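You operate a simulated robot arm through the tools that you are given. There is no shell and no other tool. Be economical: measure what you need, move in short steps, check, and stop when the job is done.

The job below is to be done with a simulated two-armed robot. You get a single attempt, and the scene is never put back.

## Task
Vacuum-pack the gold pouch as the order board says.
Fine: pouch from the rack, spill none, one run; stand it in the tray, leave the lid open and unlatched. Set down upright: what you pick out.
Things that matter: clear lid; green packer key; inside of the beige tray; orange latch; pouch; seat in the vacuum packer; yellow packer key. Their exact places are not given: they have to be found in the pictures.

It is judged by the outcome, as a careful person would: the job done as asked, and still so three seconds after it is handed in. It fails if anything else is knocked over, pushed out of place, dropped, spilled or broken. Lids that push on must go on centred and level and be pressed home; caps that screw on are set level and turned clockwise until they are tight.

## Robot
Two 7-joint arms with fingered hands on one trunk, on a base that drives. Base frame: it is fixed to the floor where the robot stands at the start and does not move with it; the origin is under the middle of the robot, x ahead of it, y to its left, z up. Units: mm, rad, N and s.
The left shoulder is at the start at [70, 145, 1212], the right one opposite. With the tool pointing down near the work surface each hand reaches from about 400 to 780 mm from the robot's upright axis, wherever it stands, measured 20 degrees to its own side. Places, roughly: clear lid [900, -700, 1100]; green packer key [600, -800, 1000]; inside of the beige tray [500, -1000, 900]; orange latch [600, -700, 1000]; seat in the vacuum packer [700, -700, 900]; yellow packer key [600, -800, 1000]. Payload 3.5 kg a hand.
The tool frame of a hand sits at the grasp point between the pads (the TCP): z along the fingers, y along the line on which they close. The tips reach 25 mm beyond it. Largest opening 88 mm; the body of the gripper starts 29 mm behind the TCP. The gripper is a hand of 4 fingers: y runs from the thumb to the fingers, the wrist lies at [-13, -97, -162] in the tool frame, and closing takes about 1.5 s.
Orientation is told as [roll, pitch, yaw] about the base's x, y, z axes, in that order, counted from this pose: with the fingers straight down and the wrist toward the robot, the tool's x, y and z point along [0, 1, 0], [1, 0, 0] and [0, 0, -1] of the base frame.

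## Interface
- The arms move only by the tool apply_moves. It takes "left_rows", "right_rows" or both (then of equal length, played together; a hand with none holds still); each is a list of rows, each an object (a shift or turn left out is 0, a gripper value left out holds the last) with "slide": the shift along the tool's x, y, z in units of 25 mm (1.0 is 25 mm), a list of three; "delta_rot": the turn, a rotation vector about the tool's x, y, z in units of 8 degrees (1.0 is 8 degrees), a list of three; "claw": the finger opening in mm, from 0 to 88. In form: [{"slide": [x, y, z], "delta_rot": [wx, wy, wz], "claw": claw}, ...]. A call has 1 to 12 rows; each row shifts and turns the commanded pose from where the row before left it, along the tool's axes as they then stand. A call with a number of a shift or a turn outside -1 to 1 is refused whole. Rows are played at 5 a second. More than 50 mm and 0.15 rad between two rows, or a gripper value outside its range, and nothing of the call is played. A pose out of reach is approached as far as the arm can. The call stops where the force on the tool passes 40 N (or 10 N more than at its start, if that is more) or the arm is blocked; 0.2 s more then pass. Each finger travels about 45 mm/s and halts on what it meets, pressing with about 34 N; the grip force reading is that of the motor and also rises with nothing between the fingers. The clock runs only during rows and for 0.2 s after the last one: add rows that do not move to give the fingers time. The reply holds the time, the measured pose of the TCP, the force on the tool along the base axes, the opening and the grip force, in the units named above and with some noise, with the torque about the TCP (base axes, N m) and any sound that the robot's microphone picked up.
- Cameras (640 x 400 px; columns grow to the right, rows downward): "scene" is now at [129.3, -41.3, 1530.7]; the picture's right is [-0.48, -0.88, 0.00], its down [-0.51, 0.28, -0.81] and it looks along [0.72, -0.39, -0.58] (base axes); focal length 214 px, centre (320, 200). "left" rides on the left gripper at [-64, -83, -98] in its tool frame; the picture's right is [-0.62, -0.37, 0.69], its down [0.71, -0.63, 0.30] and it looks along [0.32, 0.68, 0.65] (tool axes); focal length 265 px, centre (320, 200). "right" rides on the right gripper at [64, -83, -98] in its tool frame; the picture's right is [-0.62, 0.37, -0.69], its down [-0.71, -0.63, 0.30] and it looks along [-0.32, 0.68, 0.65] (tool axes); focal length 265 px, centre (320, 200).
- grab_frame(camera): a new picture of that camera. No time passes.
- lift_body(by): slides the trunk up (or, below 0, down) by that many mm; the arms and the scene camera ride with it, the base frame stays. It gives what a move gives, with no picture.
- roll_base(legs): drives the robot by 1 to 6 legs, each [ahead, left, turn to the left] in mm, mm and rad, along the robot's own axes; the way and the turn of a leg run together, so that a leg with both is an arc; at most 1500 mm and 3.142 rad a leg. The arms and the cameras ride along, it lands a little off, and it stops where it bumps. It gives what a move gives.
- preshape(shape, hand): the hand has 4 fingers and takes this shape, open, in about a second: jaw (thumb against the fingers, like two jaws); tri (thumb and two fingers); tip (a fingertip pinch); poke (one finger out to press); point (the index stretched); flat (the hand flat); cup (the hand cupped); fist (a fist). The gripper value then closes the fingers along that shape, each until it touches; the sizes above hold for jaw. It gives what a move gives, with no picture.
- aim_head(pan, tilt): turns the head with the scene camera to pan (to the left, within 1.501 rad either way) and tilt (down, from -0.506 to 1.204), counted from straight ahead of the robot. It gives what a move gives.
- locate(camera, pixels): for up to 12 pixels [column, row] of the newest picture of that camera ("zoom" is the newest enlarged one), the place [x, y, z] in the base frame of the surface seen there, good to about 2 mm. No time passes.
- close_up(camera, box): a new picture of the part [left, top, right, bottom] of that camera's present view, enlarged. No time passes.
- sign_off(): hands the job in; it is judged then, once.

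Work in short steps. Measure before you move; look again where a grasp or a placing could have gone wrong, and mend it. You have 80 turns and 58 pictures in all, those below and enlarged ones among them. Open the grippers and draw the arms clear of the work before you hand the job in, unless the task says otherwise; then end with one line.

The tools are called as name(argument=value, ...) on one line, values as JSON. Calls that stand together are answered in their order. apply_moves: Moves the arms, as the interface text tells. Its arguments: {"type":"object","properties":{"left_rows":{"type":"array"},"right_rows":{"type":"array"}},"required":[]} The other tools are called the same way: lift_body (by) slides the trunk up or down; preshape (shape, hand) gives the hand a shape; roll_base (legs) drives the base; aim_head (pan, tilt) turns the head that bears the scene camera; grab_frame (camera) takes a picture; locate (camera, pixels) gives the place of the surface under pixels of a picture; close_up (camera, box) takes an enlarged picture of a part of a camera's view; sign_off () hands the job in.

At the start:

```text
time_s: 0.0
left_tcp_pos: [434.9, -66.6, 1423.1]
left_tcp_rot: [-0.029, 0.0, 0.005]
left_force: [0.6, 0.2, 0.1]
left_wrist_torque: [0.01, 0.03, 0.02]
left_width: 87.7
left_grasp_force: 0.0
left_shape: jaw
right_tcp_pos: [381.9, -410.2, 1297.9]
right_tcp_rot: [0.001, -0.001, 0.0]
right_force: [-0.8, -0.3, 0.5]
right_wrist_torque: [0.01, 0.03, -0.03]
right_width: 87.5
right_grasp_force: 0.1
right_shape: jaw
trunk travel left (down, up): [-775.0, 65.0]
robot x, y, heading: [-4.6, 0.9, -0.004]
head pan, tilt: [-0.499, 0.618]
```

scene: 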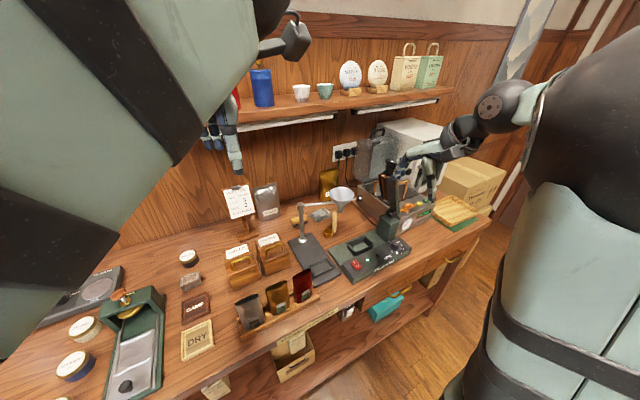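
right: 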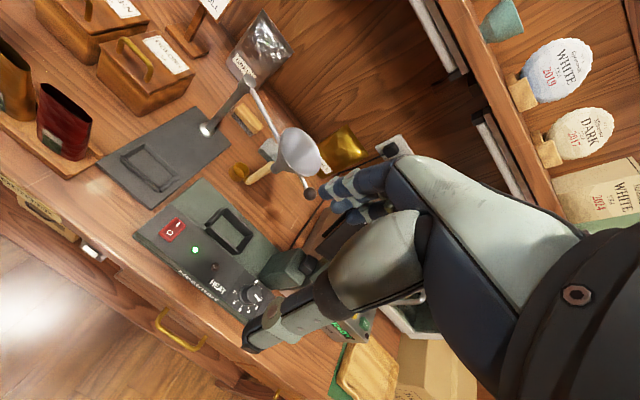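
left: 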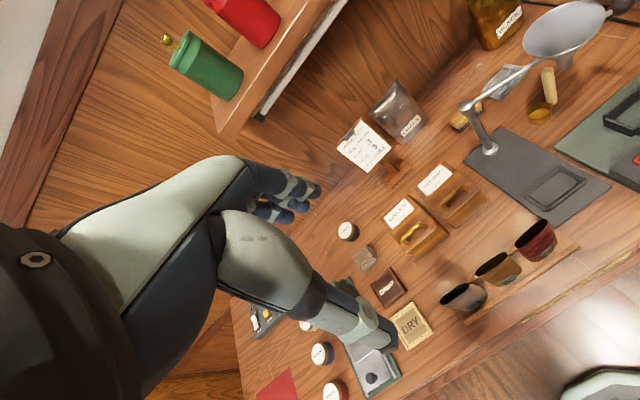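

The order card stands near scene (238,202) and the rack of pouches near (275,300). I enlarge both, and the packer area.

close_up(camera="scene", box=[210, 170, 300, 226])

close_up(camera="scene", box=[320, 130, 500, 290])

close_up(camera="scene", box=[170, 230, 350, 350])

```text
7.11 times, centred on (255, 198) of scene
```

zoom: 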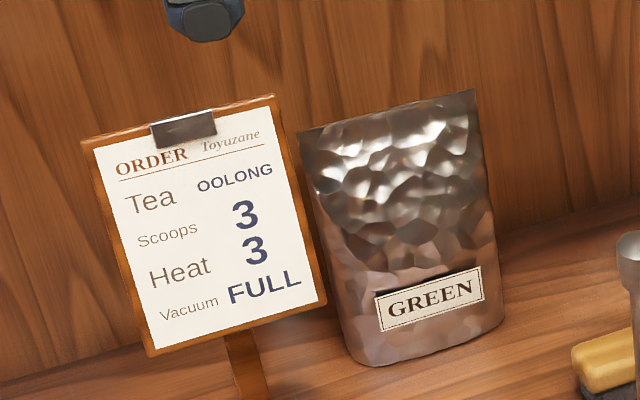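

```text
2.50 times, centred on (410, 210) of scene
```

zoom: 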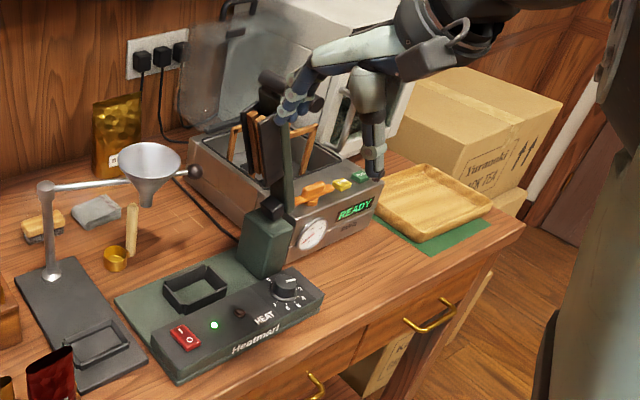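

```text
3.33 times, centred on (260, 290) of scene
```

zoom: 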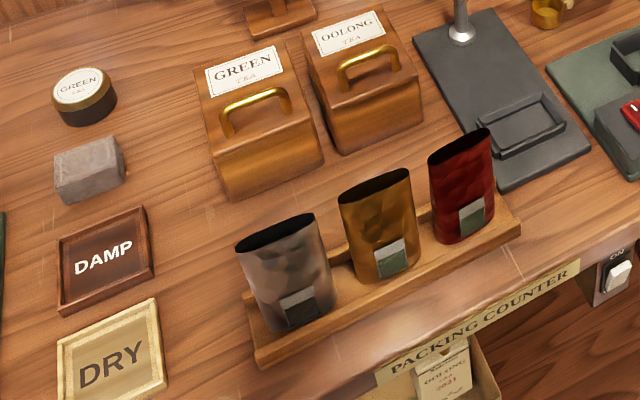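

Order: vacuum FULL. The right arm hides the packer; I measure the important points first from the scene picture.

grab_frame(camera="scene")

locate(camera="scene", pixels=[[277, 287], [278, 310], [268, 300], [288, 296], [375, 200], [405, 215], [455, 208], [480, 222], [345, 310], [275, 345], [450, 200], [362, 206]])

close_up(camera="scene", box=[385, 190, 445, 228])

```text
51 pictures are left
```

scene: 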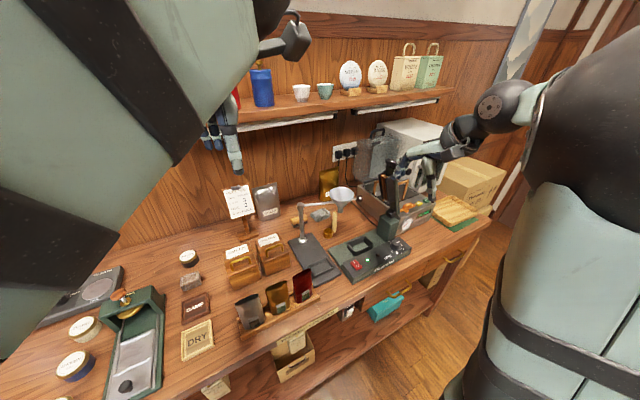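

```text
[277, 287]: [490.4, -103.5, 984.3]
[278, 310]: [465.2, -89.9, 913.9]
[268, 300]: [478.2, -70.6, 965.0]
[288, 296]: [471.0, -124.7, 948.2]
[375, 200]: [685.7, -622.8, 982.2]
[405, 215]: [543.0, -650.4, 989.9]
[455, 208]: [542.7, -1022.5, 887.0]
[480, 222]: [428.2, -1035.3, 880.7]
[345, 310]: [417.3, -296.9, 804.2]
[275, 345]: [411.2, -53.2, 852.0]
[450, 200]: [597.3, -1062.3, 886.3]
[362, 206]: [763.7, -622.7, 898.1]
```

```text
10.53 times, centred on (415, 209) of scene
```

zoom: 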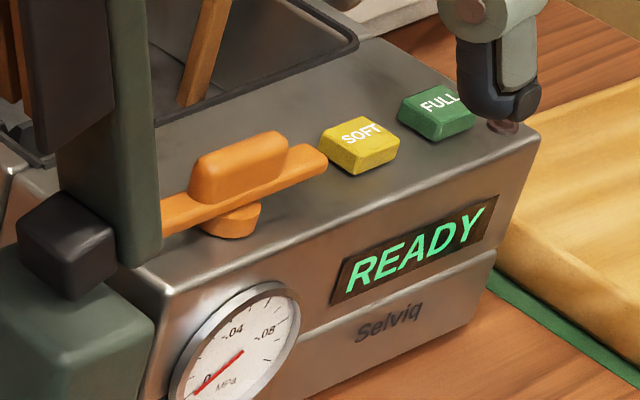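

Green key reads FULL, yellow SOFT. I move the left arm aside and bring the right hand above the gold pouch to inspect it.

apply_moves(left_rows=[{"slide": [1, 0, 0]}, {"slide": [1, 0, 0]}, {"slide": [1, 0, 0]}, {"slide": [1, 0, 0]}, {"slide": [1, 0, 0]}, {"slide": [1, 0, 0]}, {"slide": [1, 0, 0]}, {"slide": [1, 0, 0]}, {"slide": [1, 0, 0]}, {"slide": [1, 0, 0]}, {"slide": [1, 0, 0]}, {"slide": [0, 0, 0]}], right_rows=[{"slide": [0, 0, 0]}, {"slide": [0, 0, 0]}, {"slide": [1, 0.3, 0]}, {"slide": [1, 0.3, 0]}, {"slide": [1, 0.3, 0]}, {"slide": [1, 0.3, 0]}, {"slide": [1, 0.3, 0]}, {"slide": [1, 0.3, 0]}, {"slide": [1, 0.3, 0]}, {"slide": [1, 0.3, 0]}, {"slide": [1, 0.3, 0]}, {"slide": [1, 0.3, 0]}])

grab_frame(camera="right")

grab_frame(camera="scene")

```text
time_s: 2.6
left_tcp_pos: [440.4, 205.0, 1411.0]
left_tcp_rot: [-0.032, 0.0, 0.006]
left_force: [0.1, -0.4, 0.0]
left_wrist_torque: [-0.03, 0.01, -0.02]
left_width: 87.6
left_grasp_force: 0.1
left_shape: jaw
left hand out of reach, approached as far as the arm can: row 11
right_tcp_pos: [500.3, -197.2, 1305.5]
right_tcp_rot: [0.012, -0.001, -0.006]
right_force: [0.5, 0.1, 0.1]
right_wrist_torque: [-0.03, -0.02, -0.01]
right_width: 88.0
right_grasp_force: 0.0
right_shape: jaw
right hand out of reach, approached as far as the arm can: row 8, 9, 10, 11, 12
trunk travel left (down, up): [-775.0, 65.0]
robot x, y, heading: [-0.5, 0.9, 0.001]
head pan, tilt: [-0.499, 0.618]
```

```text
49 pictures are left
```

right: 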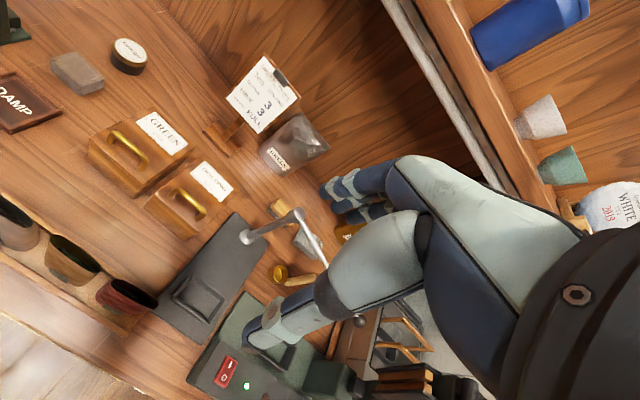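

```text
48 pictures are left
```

scene: 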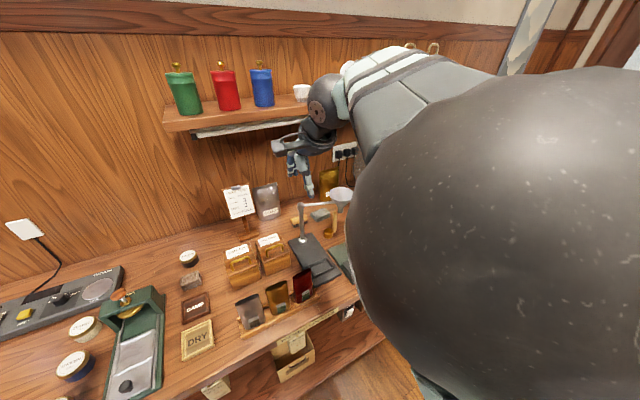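

The arm is short of reach across the body. I drive 140 mm left so the pouch lies at the right hand's best bearing.

roll_base(legs=[[0, 140, 0]])

aim_head(pan=-0.45, tilt=0.9)

grab_frame(camera="scene")

```text
time_s: 3.9
left_tcp_pos: [439.3, 343.8, 1411.3]
left_tcp_rot: [-0.028, 0.0, 0.005]
left_force: [-0.3, -0.8, 0.1]
left_wrist_torque: [-0.01, 0.02, 0.0]
left_width: 87.7
left_grasp_force: 0.2
left_shape: jaw
right_tcp_pos: [499.6, -56.3, 1305.5]
right_tcp_rot: [0.015, 0.0, 0.001]
right_force: [0.2, 0.0, -0.7]
right_wrist_torque: [0.0, -0.03, -0.01]
right_width: 87.4
right_grasp_force: 0.1
right_shape: jaw
trunk travel left (down, up): [-775.0, 65.0]
robot x, y, heading: [-1.8, 139.4, 0.003]
head pan, tilt: [-0.499, 0.618]
```

```text
time_s: 4.7
left_tcp_pos: [439.8, 348.2, 1411.4]
left_tcp_rot: [-0.029, -0.001, 0.005]
left_force: [0.2, 0.2, -0.6]
left_wrist_torque: [-0.02, 0.0, -0.02]
left_width: 87.3
left_grasp_force: 0.0
left_shape: jaw
right_tcp_pos: [499.7, -51.7, 1305.8]
right_tcp_rot: [0.015, 0.0, 0.001]
right_force: [0.4, -0.4, -0.7]
right_wrist_torque: [0.02, 0.01, 0.0]
right_width: 87.6
right_grasp_force: 0.0
right_shape: jaw
trunk travel left (down, up): [-775.0, 65.0]
robot x, y, heading: [3.8, 140.8, 0.003]
head pan, tilt: [-0.45, 0.901]
```

```text
47 pictures are left
```

scene: 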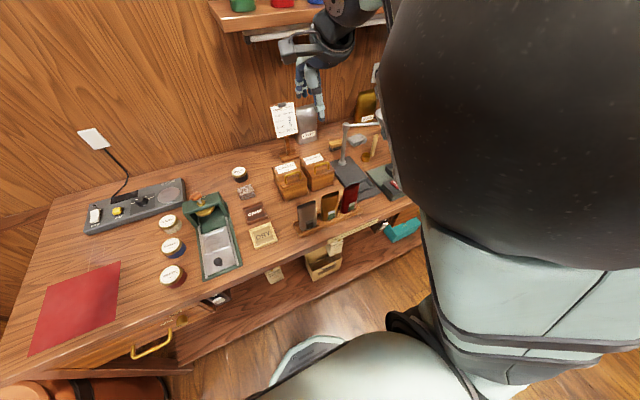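

The pouch is at (329,206). I enlarge it for exact geometry.

close_up(camera="scene", box=[290, 175, 370, 235])

```text
6.67 times, centred on (330, 205) of scene
```

zoom: 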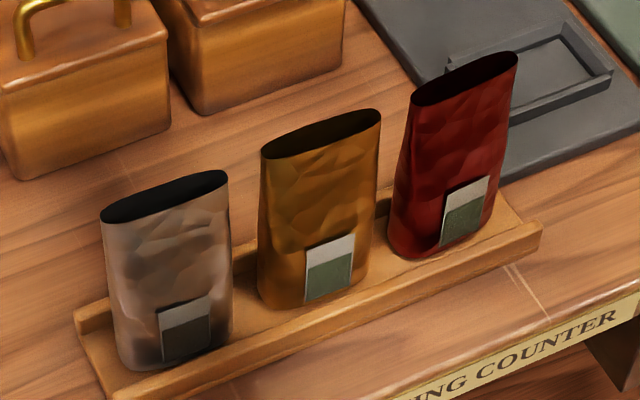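

locate(camera="zoom", pixels=[[263, 155], [380, 114], [320, 152], [320, 116], [315, 250], [300, 303], [362, 286], [258, 295], [330, 310], [175, 220], [465, 95], [250, 260]])

```text
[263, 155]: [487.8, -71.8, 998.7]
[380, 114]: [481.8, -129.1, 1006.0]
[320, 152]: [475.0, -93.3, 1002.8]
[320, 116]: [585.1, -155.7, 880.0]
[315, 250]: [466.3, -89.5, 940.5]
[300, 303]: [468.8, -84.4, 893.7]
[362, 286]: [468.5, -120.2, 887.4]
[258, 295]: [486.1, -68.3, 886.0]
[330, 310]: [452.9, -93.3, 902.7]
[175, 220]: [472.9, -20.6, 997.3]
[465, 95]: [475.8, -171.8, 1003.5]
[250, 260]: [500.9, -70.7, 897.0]
```

Pouch: centre about (484,-100), top z≈1003, thin along x, so the default closing line (x) fits. I descend to a pose above it.

apply_moves(right_rows=[{"slide": [-1, -0.3, 0]}, {"slide": [-0.93, -0.33, 0]}, {"slide": [0, 0, 1]}, {"slide": [0, 0, 1]}, {"slide": [0, 0, 1]}, {"slide": [0, 0, 1]}, {"slide": [0, 0, 1]}, {"slide": [0, 0, 1]}, {"slide": [0, 0, 1]}, {"slide": [0, 0, 0]}])

grab_frame(camera="right")

```text
time_s: 6.9
left_tcp_pos: [439.0, 347.3, 1410.5]
left_tcp_rot: [-0.029, -0.002, 0.006]
left_force: [1.2, 0.2, -0.3]
left_wrist_torque: [-0.02, -0.02, 0.02]
left_width: 87.7
left_grasp_force: 0.1
left_shape: jaw
right_tcp_pos: [481.9, -96.2, 1128.4]
right_tcp_rot: [0.011, -0.001, 0.002]
right_force: [-0.3, -0.2, 1.5]
right_wrist_torque: [0.01, 0.03, -0.01]
right_width: 87.6
right_grasp_force: 0.2
right_shape: jaw
trunk travel left (down, up): [-775.0, 65.0]
robot x, y, heading: [0.1, 139.8, -0.002]
head pan, tilt: [-0.45, 0.901]
```

```text
45 pictures are left
```

right: 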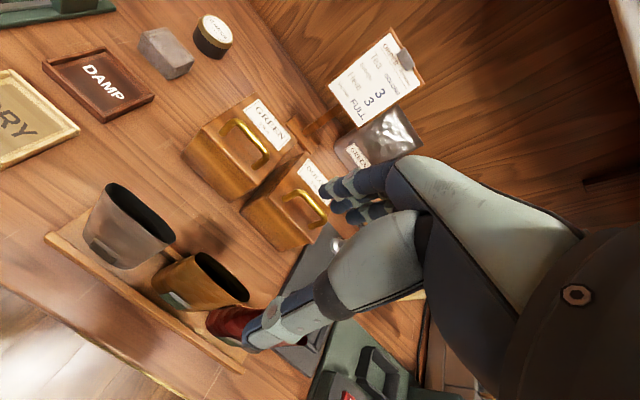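

I check how far the caddies behind are from the finger side before descending.

locate(camera="right", pixels=[[262, 225], [245, 205], [308, 215], [280, 240], [165, 270], [248, 300], [195, 258], [170, 238], [210, 315], [195, 315]])

```text
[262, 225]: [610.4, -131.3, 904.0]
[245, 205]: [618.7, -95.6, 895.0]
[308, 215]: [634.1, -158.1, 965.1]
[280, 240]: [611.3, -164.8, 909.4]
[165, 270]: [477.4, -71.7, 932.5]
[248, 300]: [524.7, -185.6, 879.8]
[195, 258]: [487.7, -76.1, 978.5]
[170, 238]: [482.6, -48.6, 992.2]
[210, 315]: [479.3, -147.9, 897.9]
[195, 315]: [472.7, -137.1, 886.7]
```

Caddies start at x≈610, so it is clear. I lower to z≈983 with the fingers open.

apply_moves(right_rows=[{"slide": [-0.15, 0.1, 1]}, {"slide": [0, 0, 1]}, {"slide": [0, 0, 1]}, {"slide": [0, 0, 1]}, {"slide": [0, 0, 1]}, {"slide": [0, 0, 0.8]}, {"slide": [0, 0, 0]}])

grab_frame(camera="right")

close_up(camera="scene", box=[280, 155, 380, 235])

```text
time_s: 8.5
left_tcp_pos: [438.7, 348.6, 1411.6]
left_tcp_rot: [-0.028, 0.0, 0.006]
left_force: [1.1, -0.2, 1.0]
left_wrist_torque: [0.0, 0.02, -0.01]
left_width: 87.7
left_grasp_force: 0.2
left_shape: jaw
right_tcp_pos: [484.7, -102.9, 985.3]
right_tcp_rot: [0.012, -0.003, 0.002]
right_force: [-0.8, -0.4, 0.5]
right_wrist_torque: [0.0, 0.01, 0.02]
right_width: 87.6
right_grasp_force: 0.1
right_shape: jaw
trunk travel left (down, up): [-775.0, 65.0]
robot x, y, heading: [-1.2, 142.7, 0.0]
head pan, tilt: [-0.45, 0.901]
```

```text
44 pictures are left
```

right: 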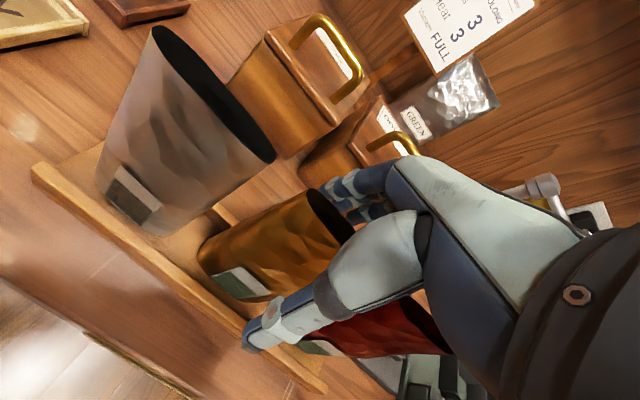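

```text
5.00 times, centred on (330, 195) of scene
```

zoom: 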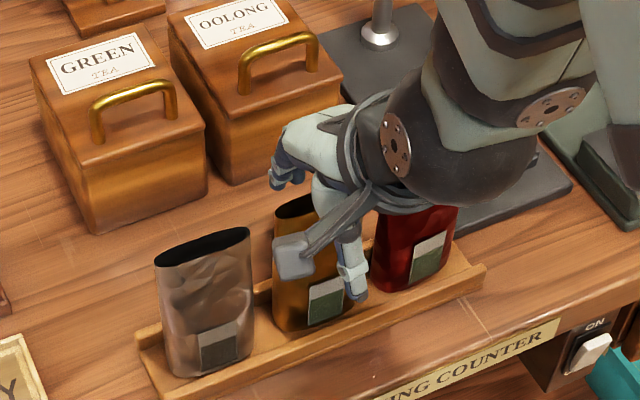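

The pouch stands between thumb and fingers. I close gently.

apply_moves(right_rows=[{"claw": 22}, {}, {}, {}, {}, {}, {}, {}, {}])

grab_frame(camera="right")

```text
time_s: 10.5
left_tcp_pos: [439.3, 347.1, 1410.6]
left_tcp_rot: [-0.029, 0.001, 0.005]
left_force: [-0.8, -0.3, -0.6]
left_wrist_torque: [-0.01, -0.01, -0.02]
left_width: 87.7
left_grasp_force: 0.1
left_shape: jaw
right_tcp_pos: [483.8, -102.2, 985.7]
right_tcp_rot: [0.015, 0.001, 0.002]
right_force: [1.2, 0.4, -0.2]
right_wrist_torque: [-0.02, 0.03, 0.04]
right_width: 22.4
right_grasp_force: 0.1
right_shape: jaw
trunk travel left (down, up): [-775.0, 65.0]
robot x, y, heading: [0.0, 143.2, 0.005]
head pan, tilt: [-0.45, 0.901]
```

```text
42 pictures are left
```

right: 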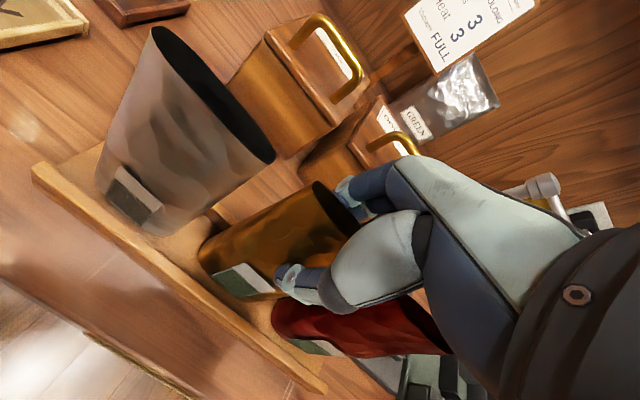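

Nothing is gripped yet at 22 mm; I close further.

apply_moves(right_rows=[{"claw": 12}, {}, {}, {}, {}])

```text
time_s: 11.7
left_tcp_pos: [438.0, 348.2, 1411.9]
left_tcp_rot: [-0.03, -0.001, 0.006]
left_force: [0.7, 0.2, 0.7]
left_wrist_torque: [0.0, -0.03, 0.02]
left_width: 87.6
left_grasp_force: 0.1
left_shape: jaw
right_tcp_pos: [484.6, -101.6, 986.4]
right_tcp_rot: [0.012, -0.001, 0.002]
right_force: [-0.4, -0.1, 1.3]
right_wrist_torque: [0.02, 0.03, 0.03]
right_width: 17.3
right_grasp_force: 33.7
right_shape: jaw
trunk travel left (down, up): [-775.0, 65.0]
robot x, y, heading: [-1.6, 142.1, 0.0]
head pan, tilt: [-0.45, 0.901]
```

Contact at 17.3 mm with 34 N. I lift straight up, slowly at first.

apply_moves(right_rows=[{"slide": [0, 0, -0.4]}, {"slide": [0, 0, -0.6]}, {"slide": [0, 0, -0.8]}, {"slide": [0, 0, -0.8]}, {"slide": [0, 0, -0.8]}, {"slide": [0, 0, -0.8]}, {}])

grab_frame(camera="right")

grab_frame(camera="scene")

```text
time_s: 13.3
left_tcp_pos: [439.7, 347.0, 1410.7]
left_tcp_rot: [-0.03, 0.0, 0.005]
left_force: [0.1, 0.0, 0.8]
left_wrist_torque: [0.02, -0.03, 0.0]
left_width: 87.5
left_grasp_force: 0.0
left_shape: jaw
right_tcp_pos: [485.5, -100.7, 1091.1]
right_tcp_rot: [0.013, 0.001, 0.003]
right_force: [0.0, -0.1, 0.2]
right_wrist_torque: [0.02, -0.01, -0.03]
right_width: 16.9
right_grasp_force: 34.0
right_shape: jaw
trunk travel left (down, up): [-775.0, 65.0]
robot x, y, heading: [0.1, 141.2, -0.002]
head pan, tilt: [-0.45, 0.901]
```

```text
41 pictures are left
```

right: 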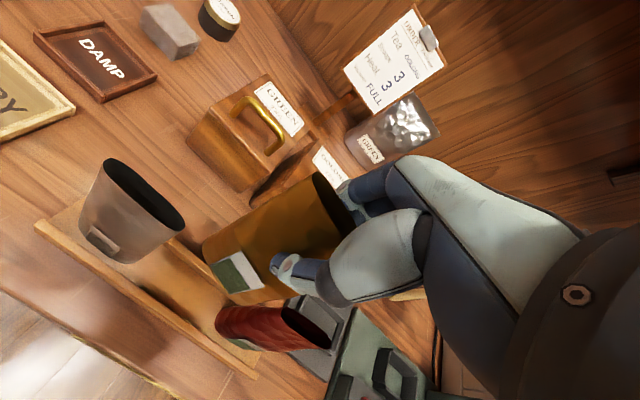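

```text
40 pictures are left
```

scene: 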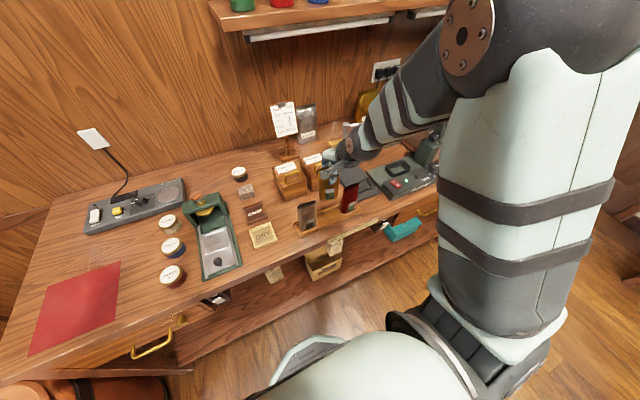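

The pouch is held upright with clear space below. I raise it to a safe travel height and drive right towards the packer.

apply_moves(right_rows=[{"slide": [0, 0, -1]}, {"slide": [0, 0, -1]}, {"slide": [0, 0, -1]}, {"slide": [0, 0, -1]}, {"slide": [0, 0, -1]}, {"slide": [0, 0, -1]}, {}])

roll_base(legs=[[0, -300, 0], [0, -300, 0]])

aim_head(pan=-0.4, tilt=0.7)

grab_frame(camera="scene")

grab_frame(camera="left")

```text
time_s: 14.9
left_tcp_pos: [439.9, 347.1, 1410.7]
left_tcp_rot: [-0.029, -0.001, 0.006]
left_force: [0.9, -0.3, -0.2]
left_wrist_torque: [-0.01, 0.02, 0.01]
left_width: 87.4
left_grasp_force: 0.0
left_shape: jaw
right_tcp_pos: [484.5, -105.1, 1240.7]
right_tcp_rot: [0.012, 0.0, 0.002]
right_force: [0.3, -0.4, -0.6]
right_wrist_torque: [0.03, 0.0, -0.03]
right_width: 16.9
right_grasp_force: 33.8
right_shape: jaw
trunk travel left (down, up): [-775.0, 65.0]
robot x, y, heading: [-2.0, 140.3, 0.002]
head pan, tilt: [-0.45, 0.901]
```

```text
time_s: 17.8
left_tcp_pos: [440.9, -52.4, 1411.3]
left_tcp_rot: [-0.026, 0.0, 0.003]
left_force: [-0.1, -1.2, -0.4]
left_wrist_torque: [0.06, -0.03, 0.01]
left_width: 87.7
left_grasp_force: 0.2
left_shape: jaw
right_tcp_pos: [486.5, -489.3, 1238.7]
right_tcp_rot: [0.028, 0.003, 0.043]
right_force: [2.0, 19.8, 2.5]
right_wrist_torque: [-0.14, -0.04, 0.54]
right_width: 16.0
right_grasp_force: 34.0
right_shape: jaw
trunk travel left (down, up): [-775.0, 65.0]
robot x, y, heading: [1.2, -256.5, 0.001]
head pan, tilt: [-0.45, 0.901]
stopped in leg 2: the force on the tool passed its limit at 55 N (the readings are from after the stop); the commanded pose is now the measured one
```

```text
time_s: 18.5
left_tcp_pos: [441.4, -45.3, 1410.5]
left_tcp_rot: [-0.034, 0.001, 0.003]
left_force: [-0.2, -0.1, 0.0]
left_wrist_torque: [0.03, -0.02, -0.01]
left_width: 87.9
left_grasp_force: 0.1
left_shape: jaw
right_tcp_pos: [485.4, -489.0, 1239.6]
right_tcp_rot: [0.019, 0.003, 0.031]
right_force: [1.7, 13.3, 0.2]
right_wrist_torque: [-0.05, 0.02, 0.31]
right_width: 16.1
right_grasp_force: 33.7
right_shape: jaw
trunk travel left (down, up): [-775.0, 65.0]
robot x, y, heading: [-0.1, -251.6, 0.0]
head pan, tilt: [-0.4, 0.7]
```

```text
39 pictures are left
```

scene: 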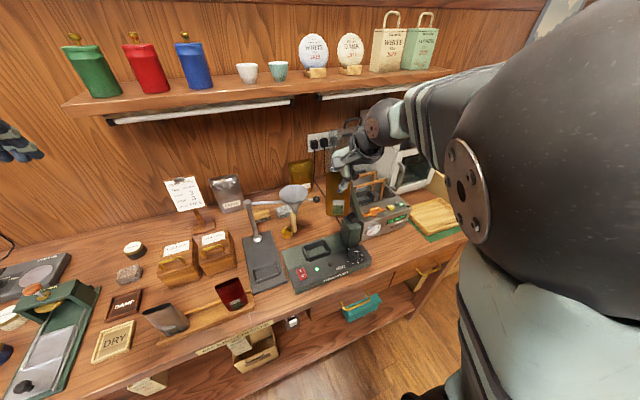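

```text
38 pictures are left
```

left: 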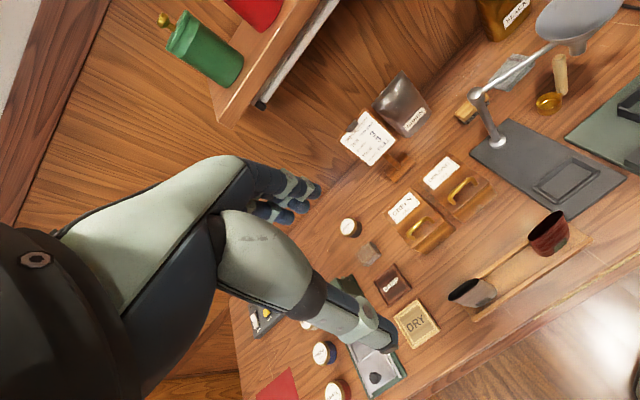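

The tool met something at the right at 55 N. I look closely at what touches before moving.

close_up(camera="scene", box=[280, 90, 460, 280])

grab_frame(camera="right")

```text
2.11 times, centred on (370, 185) of scene
```

zoom: 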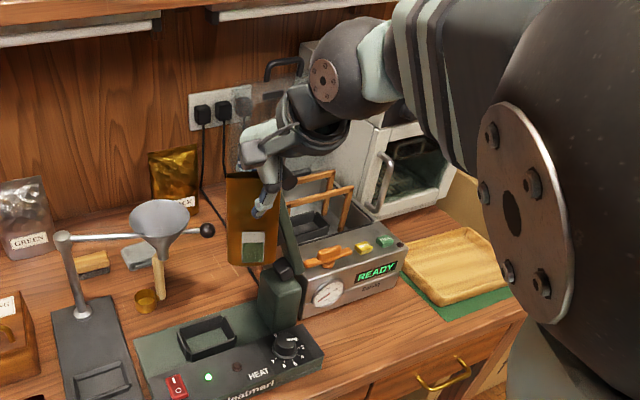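

```text
36 pictures are left
```

right: 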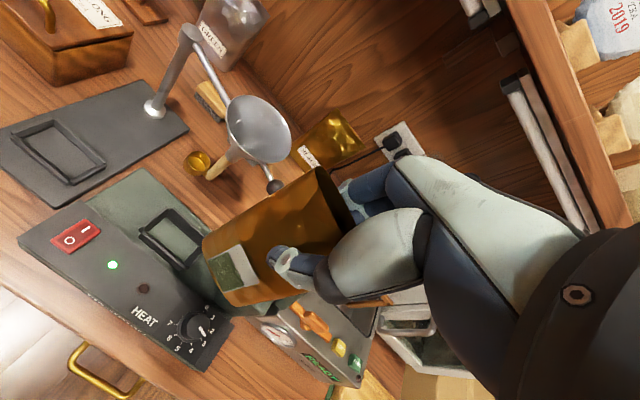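

The pouch pressed against the sealer's raised jaw. I draw back left first, then measure the jaw.

apply_moves(right_rows=[{"slide": [1, 0, 0]}, {"slide": [1, 0, 0]}, {"slide": [0.5, 0, 0]}, {}])

close_up(camera="scene", box=[280, 110, 440, 260])

```text
time_s: 19.5
left_tcp_pos: [439.1, -52.1, 1410.2]
left_tcp_rot: [-0.03, 0.001, 0.001]
left_force: [0.3, 0.1, -0.6]
left_wrist_torque: [-0.02, 0.01, 0.0]
left_width: 87.8
left_grasp_force: 0.0
left_shape: jaw
right_tcp_pos: [494.8, -439.7, 1237.7]
right_tcp_rot: [0.039, 0.004, 0.026]
right_force: [0.1, 0.3, -1.1]
right_wrist_torque: [0.01, 0.02, 0.01]
right_width: 16.4
right_grasp_force: 34.0
right_shape: jaw
right hand out of reach, approached as far as the arm can: row 2, 3
trunk travel left (down, up): [-775.0, 65.0]
robot x, y, heading: [2.1, -252.9, -0.002]
head pan, tilt: [-0.4, 0.7]
```

```text
2.67 times, centred on (360, 185) of scene
```

zoom: 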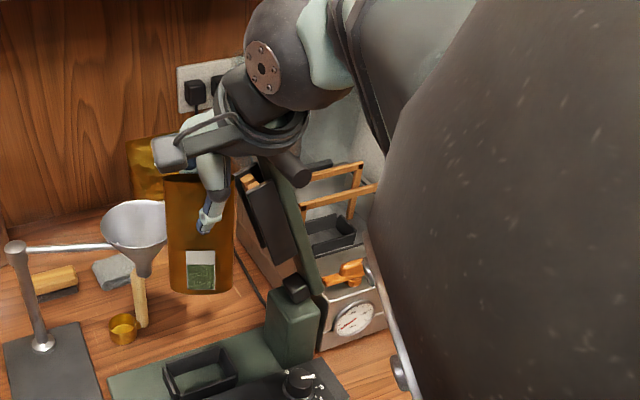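

locate(camera="zoom", pixels=[[287, 190], [316, 163], [300, 230], [300, 290], [255, 190], [280, 250], [300, 320], [200, 292], [345, 175], [335, 240], [345, 270], [355, 320]])

```text
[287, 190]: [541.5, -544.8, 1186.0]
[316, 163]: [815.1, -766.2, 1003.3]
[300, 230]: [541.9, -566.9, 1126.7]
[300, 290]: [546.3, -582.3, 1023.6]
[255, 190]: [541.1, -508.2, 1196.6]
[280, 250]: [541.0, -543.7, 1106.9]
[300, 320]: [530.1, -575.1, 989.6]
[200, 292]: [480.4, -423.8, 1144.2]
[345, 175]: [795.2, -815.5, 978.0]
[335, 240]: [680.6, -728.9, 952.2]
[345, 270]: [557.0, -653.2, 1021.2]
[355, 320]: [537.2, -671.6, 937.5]
```

The jaw leans up to about (541,-510,1200+). I pull the hand back toward the robot to x≈385, so that it passes in front, then drive right.

apply_moves(right_rows=[{"slide": [0, -1, 0]}, {"slide": [0, -1, 0]}, {"slide": [-0.5, -1, 0]}, {"slide": [-0.5, -1, -0.5]}, {"slide": [0, -0.5, -0.5]}, {}])

aim_head(pan=-0.6, tilt=0.7)

grab_frame(camera="scene")

```text
time_s: 20.9
left_tcp_pos: [438.9, -57.7, 1413.6]
left_tcp_rot: [-0.025, -0.001, -0.001]
left_force: [0.8, -1.1, 0.0]
left_wrist_torque: [0.03, 0.02, 0.04]
left_width: 87.9
left_grasp_force: 0.2
left_shape: jaw
right_tcp_pos: [441.6, -519.4, 1247.1]
right_tcp_rot: [0.036, 0.001, 0.021]
right_force: [-2.6, -1.2, -0.5]
right_wrist_torque: [0.01, -0.02, -0.02]
right_width: 15.9
right_grasp_force: 33.4
right_shape: jaw
right hand out of reach, approached as far as the arm can: row 1, 2, 3, 4, 5
trunk travel left (down, up): [-775.0, 65.0]
robot x, y, heading: [-1.9, -256.4, -0.001]
head pan, tilt: [-0.4, 0.7]
```

```text
time_s: 21.7
left_tcp_pos: [441.2, -52.0, 1410.6]
left_tcp_rot: [-0.03, -0.001, 0.002]
left_force: [0.6, -0.2, 0.6]
left_wrist_torque: [-0.03, 0.03, 0.02]
left_width: 87.6
left_grasp_force: 0.0
left_shape: jaw
right_tcp_pos: [443.8, -513.9, 1246.8]
right_tcp_rot: [0.038, 0.005, 0.025]
right_force: [-0.5, -0.9, 0.1]
right_wrist_torque: [0.02, -0.01, -0.02]
right_width: 16.0
right_grasp_force: 34.1
right_shape: jaw
trunk travel left (down, up): [-775.0, 65.0]
robot x, y, heading: [-0.6, -257.8, -0.003]
head pan, tilt: [-0.6, 0.7]
```

```text
34 pictures are left
```

scene: 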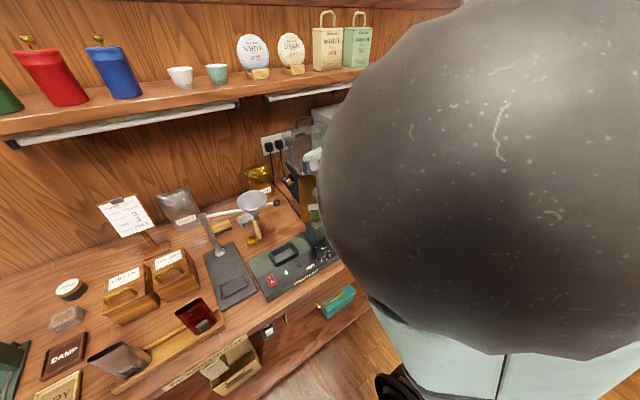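

The hand cannot come nearer the body, so I back the base off 80 mm, pass right in front of the jaw, and come ahead again.

roll_base(legs=[[-80, 0, 0], [0, -260, 0], [80, 0, 0]])

aim_head(pan=-0.15, tilt=0.75)

grab_frame(camera="scene")

grab_frame(camera="left")

```text
time_s: 24.8
left_tcp_pos: [433.4, -313.4, 1414.2]
left_tcp_rot: [-0.03, -0.007, -0.007]
left_force: [0.3, 0.0, 0.1]
left_wrist_torque: [-0.01, -0.04, 0.03]
left_width: 87.8
left_grasp_force: 0.1
left_shape: jaw
right_tcp_pos: [435.1, -775.0, 1250.2]
right_tcp_rot: [0.034, -0.002, 0.018]
right_force: [-1.2, -0.3, 0.1]
right_wrist_torque: [-0.04, -0.05, -0.01]
right_width: 15.9
right_grasp_force: 34.2
right_shape: jaw
trunk travel left (down, up): [-775.0, 65.0]
robot x, y, heading: [1.3, -516.1, -0.013]
head pan, tilt: [-0.6, 0.7]
```

```text
time_s: 25.7
left_tcp_pos: [444.2, -314.1, 1409.8]
left_tcp_rot: [-0.03, 0.0, -0.006]
left_force: [-0.1, -0.8, 0.0]
left_wrist_torque: [-0.01, 0.02, 0.0]
left_width: 87.7
left_grasp_force: 0.0
left_shape: jaw
right_tcp_pos: [444.0, -776.8, 1245.8]
right_tcp_rot: [0.037, 0.003, 0.017]
right_force: [-0.4, 0.1, -0.6]
right_wrist_torque: [0.0, 0.05, 0.0]
right_width: 16.3
right_grasp_force: 34.0
right_shape: jaw
trunk travel left (down, up): [-775.0, 65.0]
robot x, y, heading: [-2.5, -516.9, -0.011]
head pan, tilt: [-0.15, 0.75]
```

```text
33 pictures are left
```

scene: 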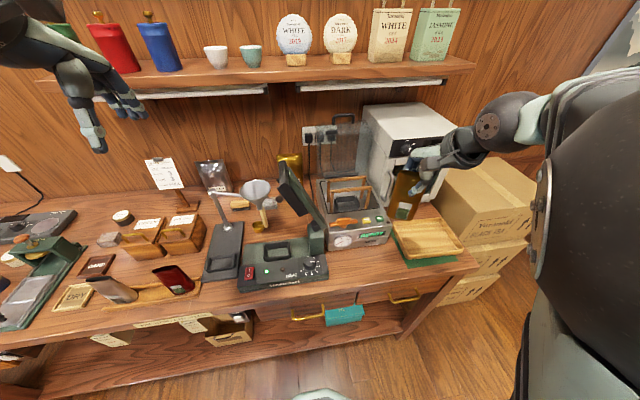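

```text
32 pictures are left
```

left: 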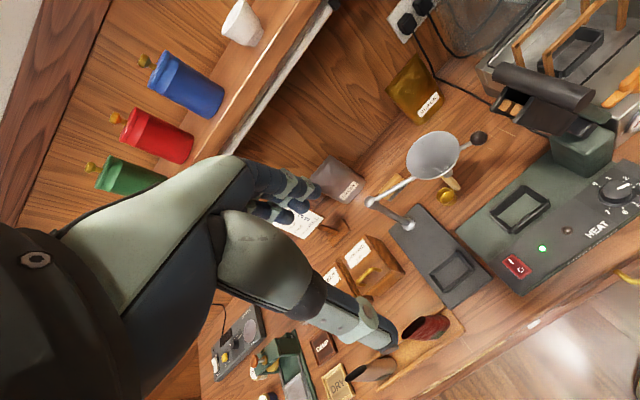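

Passed, with a clear view of the packer near (350,195). I enlarge it.

close_up(camera="scene", box=[290, 105, 410, 255])

```text
2.67 times, centred on (350, 180) of scene
```

zoom: 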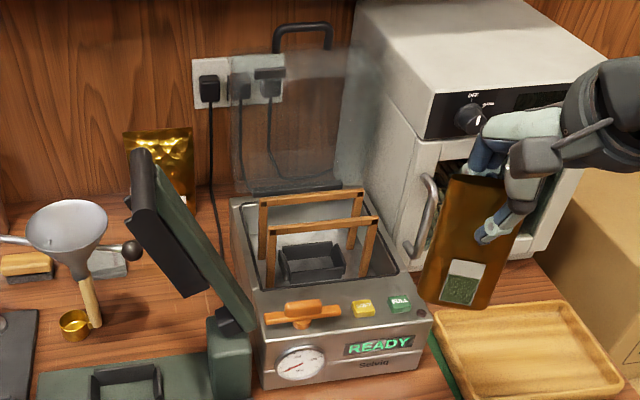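

locate(camera="zoom", pixels=[[281, 255], [340, 243], [284, 281], [347, 272], [310, 270], [268, 226], [378, 220], [262, 203], [362, 191], [272, 283], [378, 255], [302, 305]])

locate(camera="zoom", pixels=[[363, 308], [399, 304], [270, 320], [333, 307], [245, 190], [345, 180], [275, 40], [330, 30], [303, 24], [450, 300], [445, 325], [608, 378]])

```text
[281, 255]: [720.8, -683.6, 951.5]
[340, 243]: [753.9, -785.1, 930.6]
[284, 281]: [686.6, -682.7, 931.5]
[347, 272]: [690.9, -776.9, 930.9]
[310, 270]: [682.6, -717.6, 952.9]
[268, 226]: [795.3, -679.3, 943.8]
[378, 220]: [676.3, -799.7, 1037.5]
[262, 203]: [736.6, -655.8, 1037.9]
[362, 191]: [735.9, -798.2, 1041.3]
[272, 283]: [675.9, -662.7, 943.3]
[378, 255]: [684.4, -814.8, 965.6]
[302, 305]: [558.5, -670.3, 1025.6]
```

```text
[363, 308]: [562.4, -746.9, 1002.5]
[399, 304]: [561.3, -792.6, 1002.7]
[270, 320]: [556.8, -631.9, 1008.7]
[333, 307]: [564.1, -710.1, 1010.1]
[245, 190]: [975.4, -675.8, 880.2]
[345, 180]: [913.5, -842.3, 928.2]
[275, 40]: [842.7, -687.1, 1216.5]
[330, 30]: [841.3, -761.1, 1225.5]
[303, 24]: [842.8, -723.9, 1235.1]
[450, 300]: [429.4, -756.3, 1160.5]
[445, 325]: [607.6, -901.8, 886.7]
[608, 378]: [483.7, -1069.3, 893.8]
```

Seat: black cradle between two rods at x≈676 and 736 (z≈1038), y centre ≈-730, so centre (706,-730). I move the pouch above it, levelling the hand.

apply_moves(right_rows=[{"slide": [0.17, 0.96, 0], "delta_rot": [0, -0.265, 0.12]}, {"slide": [0.17, 0.96, 0]}, {"slide": [0.17, 0.96, 0]}, {"slide": [0.17, 0.96, 0]}, {"slide": [0.17, 0.96, 0]}, {"slide": [0.17, 0.96, 0]}, {"slide": [0.17, 0.96, 0]}, {"slide": [0.17, 0.96, 0]}, {"slide": [0.17, 0.96, 0]}, {"slide": [0.17, 0.96, 0]}, {"slide": [0.17, 0.96, 0]}, {}])

```text
time_s: 28.3
left_tcp_pos: [440.2, -314.4, 1412.3]
left_tcp_rot: [-0.03, -0.001, -0.006]
left_force: [-0.6, -0.3, -0.5]
left_wrist_torque: [0.02, 0.0, 0.03]
left_width: 87.7
left_grasp_force: 0.0
left_shape: jaw
right_tcp_pos: [705.5, -729.8, 1244.3]
right_tcp_rot: [0.0, 0.005, -0.001]
right_force: [-1.1, 0.0, -0.9]
right_wrist_torque: [-0.02, -0.02, 0.0]
right_width: 16.3
right_grasp_force: 34.0
right_shape: jaw
trunk travel left (down, up): [-775.0, 65.0]
robot x, y, heading: [0.6, -514.2, -0.008]
head pan, tilt: [-0.15, 0.75]
```

Reached exactly. I check the pouch's attitude and the clearances from the scene camera.

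close_up(camera="scene", box=[290, 90, 430, 250])

grab_frame(camera="right")

```text
2.50 times, centred on (360, 170) of scene
```

zoom: 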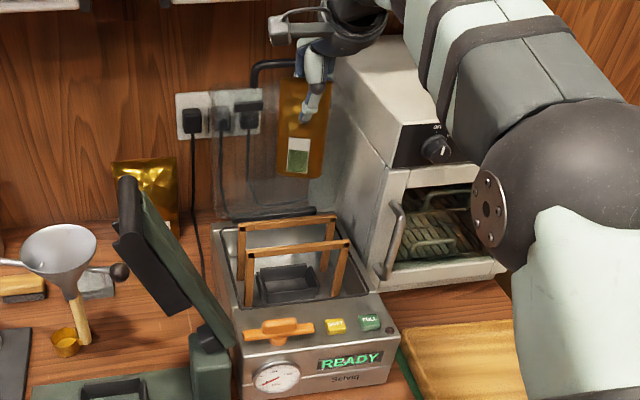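

```text
29 pictures are left
```

right: 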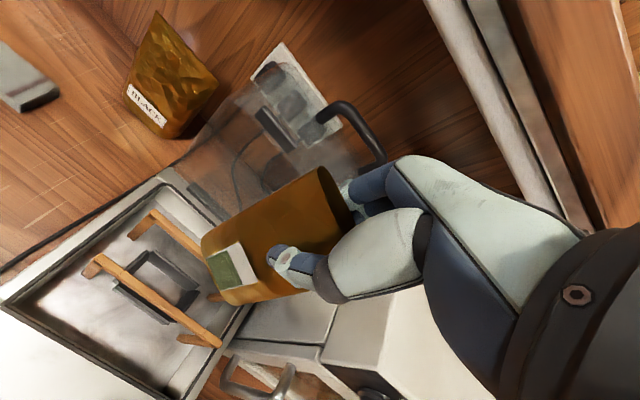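

locate(camera="zoom", pixels=[[277, 174], [321, 177], [300, 178], [282, 82], [298, 130], [257, 273], [312, 266], [260, 300], [318, 297], [245, 256], [348, 241], [290, 283]])

locate(camera="right", pixels=[[150, 252], [198, 288], [115, 285], [180, 318], [160, 340], [170, 235], [85, 270], [202, 235], [218, 298], [152, 285], [148, 213], [320, 172]])

```text
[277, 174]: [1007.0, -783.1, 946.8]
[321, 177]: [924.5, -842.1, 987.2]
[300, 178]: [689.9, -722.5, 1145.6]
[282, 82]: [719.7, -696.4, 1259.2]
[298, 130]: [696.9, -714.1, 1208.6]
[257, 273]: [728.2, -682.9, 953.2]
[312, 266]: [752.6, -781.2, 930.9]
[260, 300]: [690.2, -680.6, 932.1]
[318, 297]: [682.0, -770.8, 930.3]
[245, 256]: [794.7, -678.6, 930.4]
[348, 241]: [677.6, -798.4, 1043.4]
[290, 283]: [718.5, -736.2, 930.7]
```

```text
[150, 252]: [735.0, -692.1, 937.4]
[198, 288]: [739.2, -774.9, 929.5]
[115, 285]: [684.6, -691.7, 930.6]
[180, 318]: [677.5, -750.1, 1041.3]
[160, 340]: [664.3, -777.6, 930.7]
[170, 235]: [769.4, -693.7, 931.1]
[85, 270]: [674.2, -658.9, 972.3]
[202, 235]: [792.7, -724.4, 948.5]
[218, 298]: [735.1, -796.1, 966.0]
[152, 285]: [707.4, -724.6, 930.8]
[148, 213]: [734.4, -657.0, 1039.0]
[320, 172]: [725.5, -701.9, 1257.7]
```

Chamber floor z≈931, seat centre ≈(708,-730). I probe several points on the pouch face to check it isn't tilted.

locate(camera="zoom", pixels=[[315, 172], [315, 160], [316, 145], [317, 130], [283, 172], [283, 160], [283, 140], [283, 115], [283, 100], [284, 90], [300, 95], [325, 95]])

locate(camera="right", pixels=[[205, 250], [208, 270], [230, 300], [260, 303], [240, 225], [280, 200], [310, 180], [270, 230], [300, 220], [330, 190], [345, 215], [325, 210]])

```text
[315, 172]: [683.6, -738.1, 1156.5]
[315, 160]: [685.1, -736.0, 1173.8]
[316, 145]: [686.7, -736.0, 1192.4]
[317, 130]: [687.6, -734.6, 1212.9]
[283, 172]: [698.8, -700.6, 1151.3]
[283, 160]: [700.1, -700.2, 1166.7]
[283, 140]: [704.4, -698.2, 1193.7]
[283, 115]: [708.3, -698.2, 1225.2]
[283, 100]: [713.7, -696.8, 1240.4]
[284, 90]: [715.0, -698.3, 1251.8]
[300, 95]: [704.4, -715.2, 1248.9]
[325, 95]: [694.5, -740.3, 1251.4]
```

```text
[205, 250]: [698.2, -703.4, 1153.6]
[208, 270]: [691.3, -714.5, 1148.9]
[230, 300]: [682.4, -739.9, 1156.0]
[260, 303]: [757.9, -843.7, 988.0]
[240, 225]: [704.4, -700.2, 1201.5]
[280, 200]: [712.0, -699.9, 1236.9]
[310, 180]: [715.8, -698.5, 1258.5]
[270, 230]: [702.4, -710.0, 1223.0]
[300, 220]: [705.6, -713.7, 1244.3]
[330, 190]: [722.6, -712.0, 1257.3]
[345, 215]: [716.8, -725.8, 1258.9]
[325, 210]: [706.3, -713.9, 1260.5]
```

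The pouch sits in the grip yawed about -13° and leaning about 4° (top away). I correct the lean and half the yaw, and come down to just above the rods.

apply_moves(right_rows=[{"delta_rot": [-0.5, 0, 0]}, {"delta_rot": [0, 0, -0.9]}, {}])

close_up(camera="scene", box=[310, 90, 400, 190])

locate(camera="zoom", pixels=[[215, 225], [225, 180], [225, 110], [225, 75], [300, 225], [300, 180], [260, 230], [260, 90], [300, 100], [220, 130], [310, 210], [212, 210]])

```text
time_s: 29.1
left_tcp_pos: [441.8, -314.6, 1410.7]
left_tcp_rot: [-0.03, -0.001, -0.007]
left_force: [-0.6, -0.5, -0.4]
left_wrist_torque: [0.03, -0.01, -0.02]
left_width: 87.6
left_grasp_force: 0.0
left_shape: jaw
right_tcp_pos: [705.1, -729.2, 1244.3]
right_tcp_rot: [-0.009, -0.065, 0.129]
right_force: [0.7, 0.5, -0.2]
right_wrist_torque: [-0.04, 0.05, 0.02]
right_width: 16.3
right_grasp_force: 34.1
right_shape: jaw
trunk travel left (down, up): [-775.0, 65.0]
robot x, y, heading: [2.3, -515.1, -0.012]
head pan, tilt: [-0.15, 0.75]
```

```text
4.00 times, centred on (355, 140) of scene
```

zoom: 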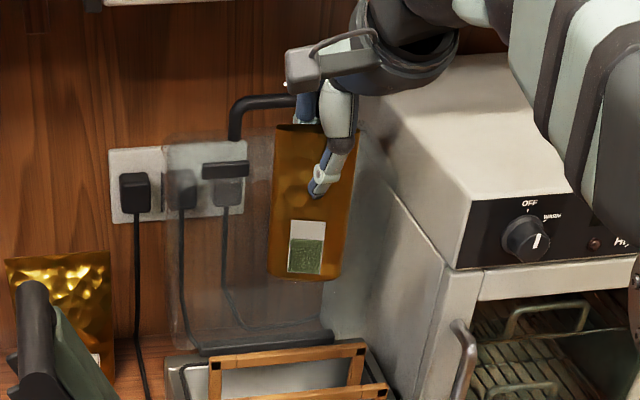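

```text
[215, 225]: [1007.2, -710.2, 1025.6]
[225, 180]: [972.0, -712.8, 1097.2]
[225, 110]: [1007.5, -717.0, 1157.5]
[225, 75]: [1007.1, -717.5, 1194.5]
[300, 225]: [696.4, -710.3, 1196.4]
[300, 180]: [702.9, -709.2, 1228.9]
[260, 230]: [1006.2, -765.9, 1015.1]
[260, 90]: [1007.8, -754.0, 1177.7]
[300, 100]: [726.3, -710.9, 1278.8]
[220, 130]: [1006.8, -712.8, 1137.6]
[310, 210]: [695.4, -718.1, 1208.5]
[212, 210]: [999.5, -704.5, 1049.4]
```

locate(camera="zoom", pixels=[[280, 140], [280, 200], [280, 265], [290, 265], [310, 275], [330, 270], [337, 260], [345, 200], [350, 165], [340, 230], [310, 150], [276, 240]])

```text
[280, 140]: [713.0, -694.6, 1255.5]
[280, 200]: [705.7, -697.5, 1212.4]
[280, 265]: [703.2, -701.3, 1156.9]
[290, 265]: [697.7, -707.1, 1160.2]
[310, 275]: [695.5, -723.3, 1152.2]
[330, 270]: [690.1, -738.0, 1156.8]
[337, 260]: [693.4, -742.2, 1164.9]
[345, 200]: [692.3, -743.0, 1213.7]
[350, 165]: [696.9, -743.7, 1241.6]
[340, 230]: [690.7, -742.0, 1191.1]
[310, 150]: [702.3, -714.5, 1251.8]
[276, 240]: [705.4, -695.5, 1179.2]
```

The lower end spans x≈690–727, fitting the cradle. I trim yaw slightly and descend 90 mm vertically, then look.

apply_moves(right_rows=[{"slide": [0, 0.05, 0], "delta_rot": [0, 0, -0.3]}, {"slide": [0.012, -0.064, 1]}, {"slide": [0.012, -0.064, 1]}, {"slide": [0.012, -0.064, 1]}, {"slide": [0.008, -0.04, 0.6]}, {}])

close_up(camera="scene", box=[310, 120, 400, 220])

grab_frame(camera="right")

```text
time_s: 30.5
left_tcp_pos: [441.7, -314.5, 1412.4]
left_tcp_rot: [-0.031, -0.003, -0.007]
left_force: [0.2, 0.0, 0.6]
left_wrist_torque: [0.01, 0.02, 0.02]
left_width: 87.4
left_grasp_force: 0.1
left_shape: jaw
right_tcp_pos: [704.4, -729.8, 1155.9]
right_tcp_rot: [-0.013, -0.064, 0.17]
right_force: [-0.5, -0.8, -1.2]
right_wrist_torque: [0.0, 0.01, 0.03]
right_width: 16.1
right_grasp_force: 33.4
right_shape: jaw
trunk travel left (down, up): [-775.0, 65.0]
robot x, y, heading: [-2.8, -516.5, -0.015]
head pan, tilt: [-0.15, 0.75]
```

```text
4.00 times, centred on (355, 170) of scene
```

zoom: 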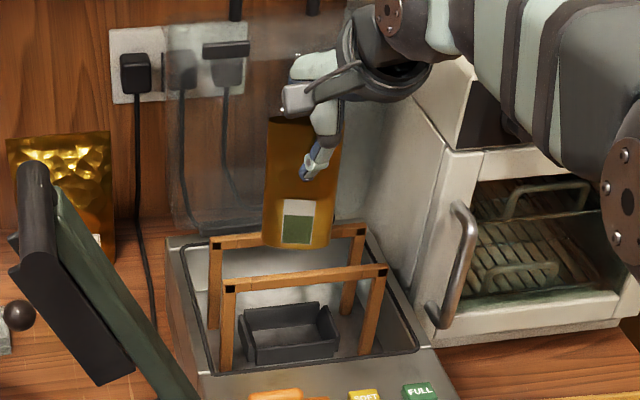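

```text
26 pictures are left
```

right: 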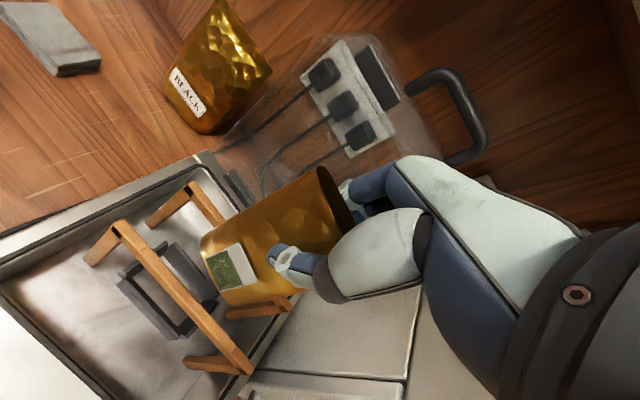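

The pouch's foot is just above the rods, centred between them. I lower into the cradle, slowly at the end.

apply_moves(right_rows=[{"slide": [0.012, -0.064, 1]}, {"slide": [0.012, -0.064, 1]}, {"slide": [0.012, -0.064, 1]}, {"slide": [0.008, -0.04, 0.7]}, {}])

close_up(camera="scene", box=[320, 135, 400, 215])

```text
time_s: 31.7
left_tcp_pos: [441.3, -314.4, 1412.1]
left_tcp_rot: [-0.03, -0.003, -0.007]
left_force: [0.1, 0.0, -0.3]
left_wrist_torque: [-0.02, 0.04, -0.03]
left_width: 87.8
left_grasp_force: 0.0
left_shape: jaw
right_tcp_pos: [706.6, -727.5, 1064.3]
right_tcp_rot: [-0.011, -0.066, 0.17]
right_force: [0.4, -0.1, -0.3]
right_wrist_torque: [0.01, -0.03, -0.02]
right_width: 16.3
right_grasp_force: 32.8
right_shape: jaw
trunk travel left (down, up): [-775.0, 65.0]
robot x, y, heading: [0.3, -516.3, -0.016]
head pan, tilt: [-0.15, 0.75]
```

```text
5.00 times, centred on (360, 175) of scene
```

zoom: 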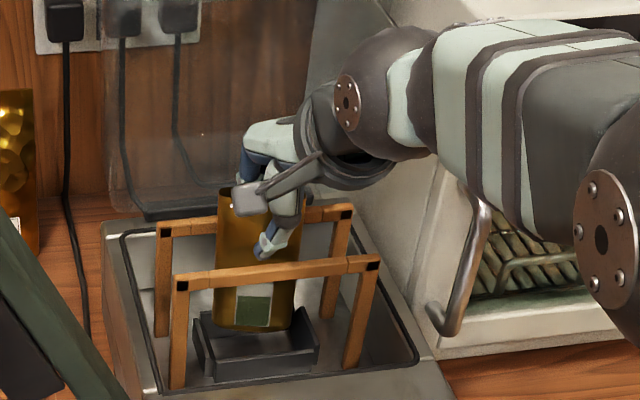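

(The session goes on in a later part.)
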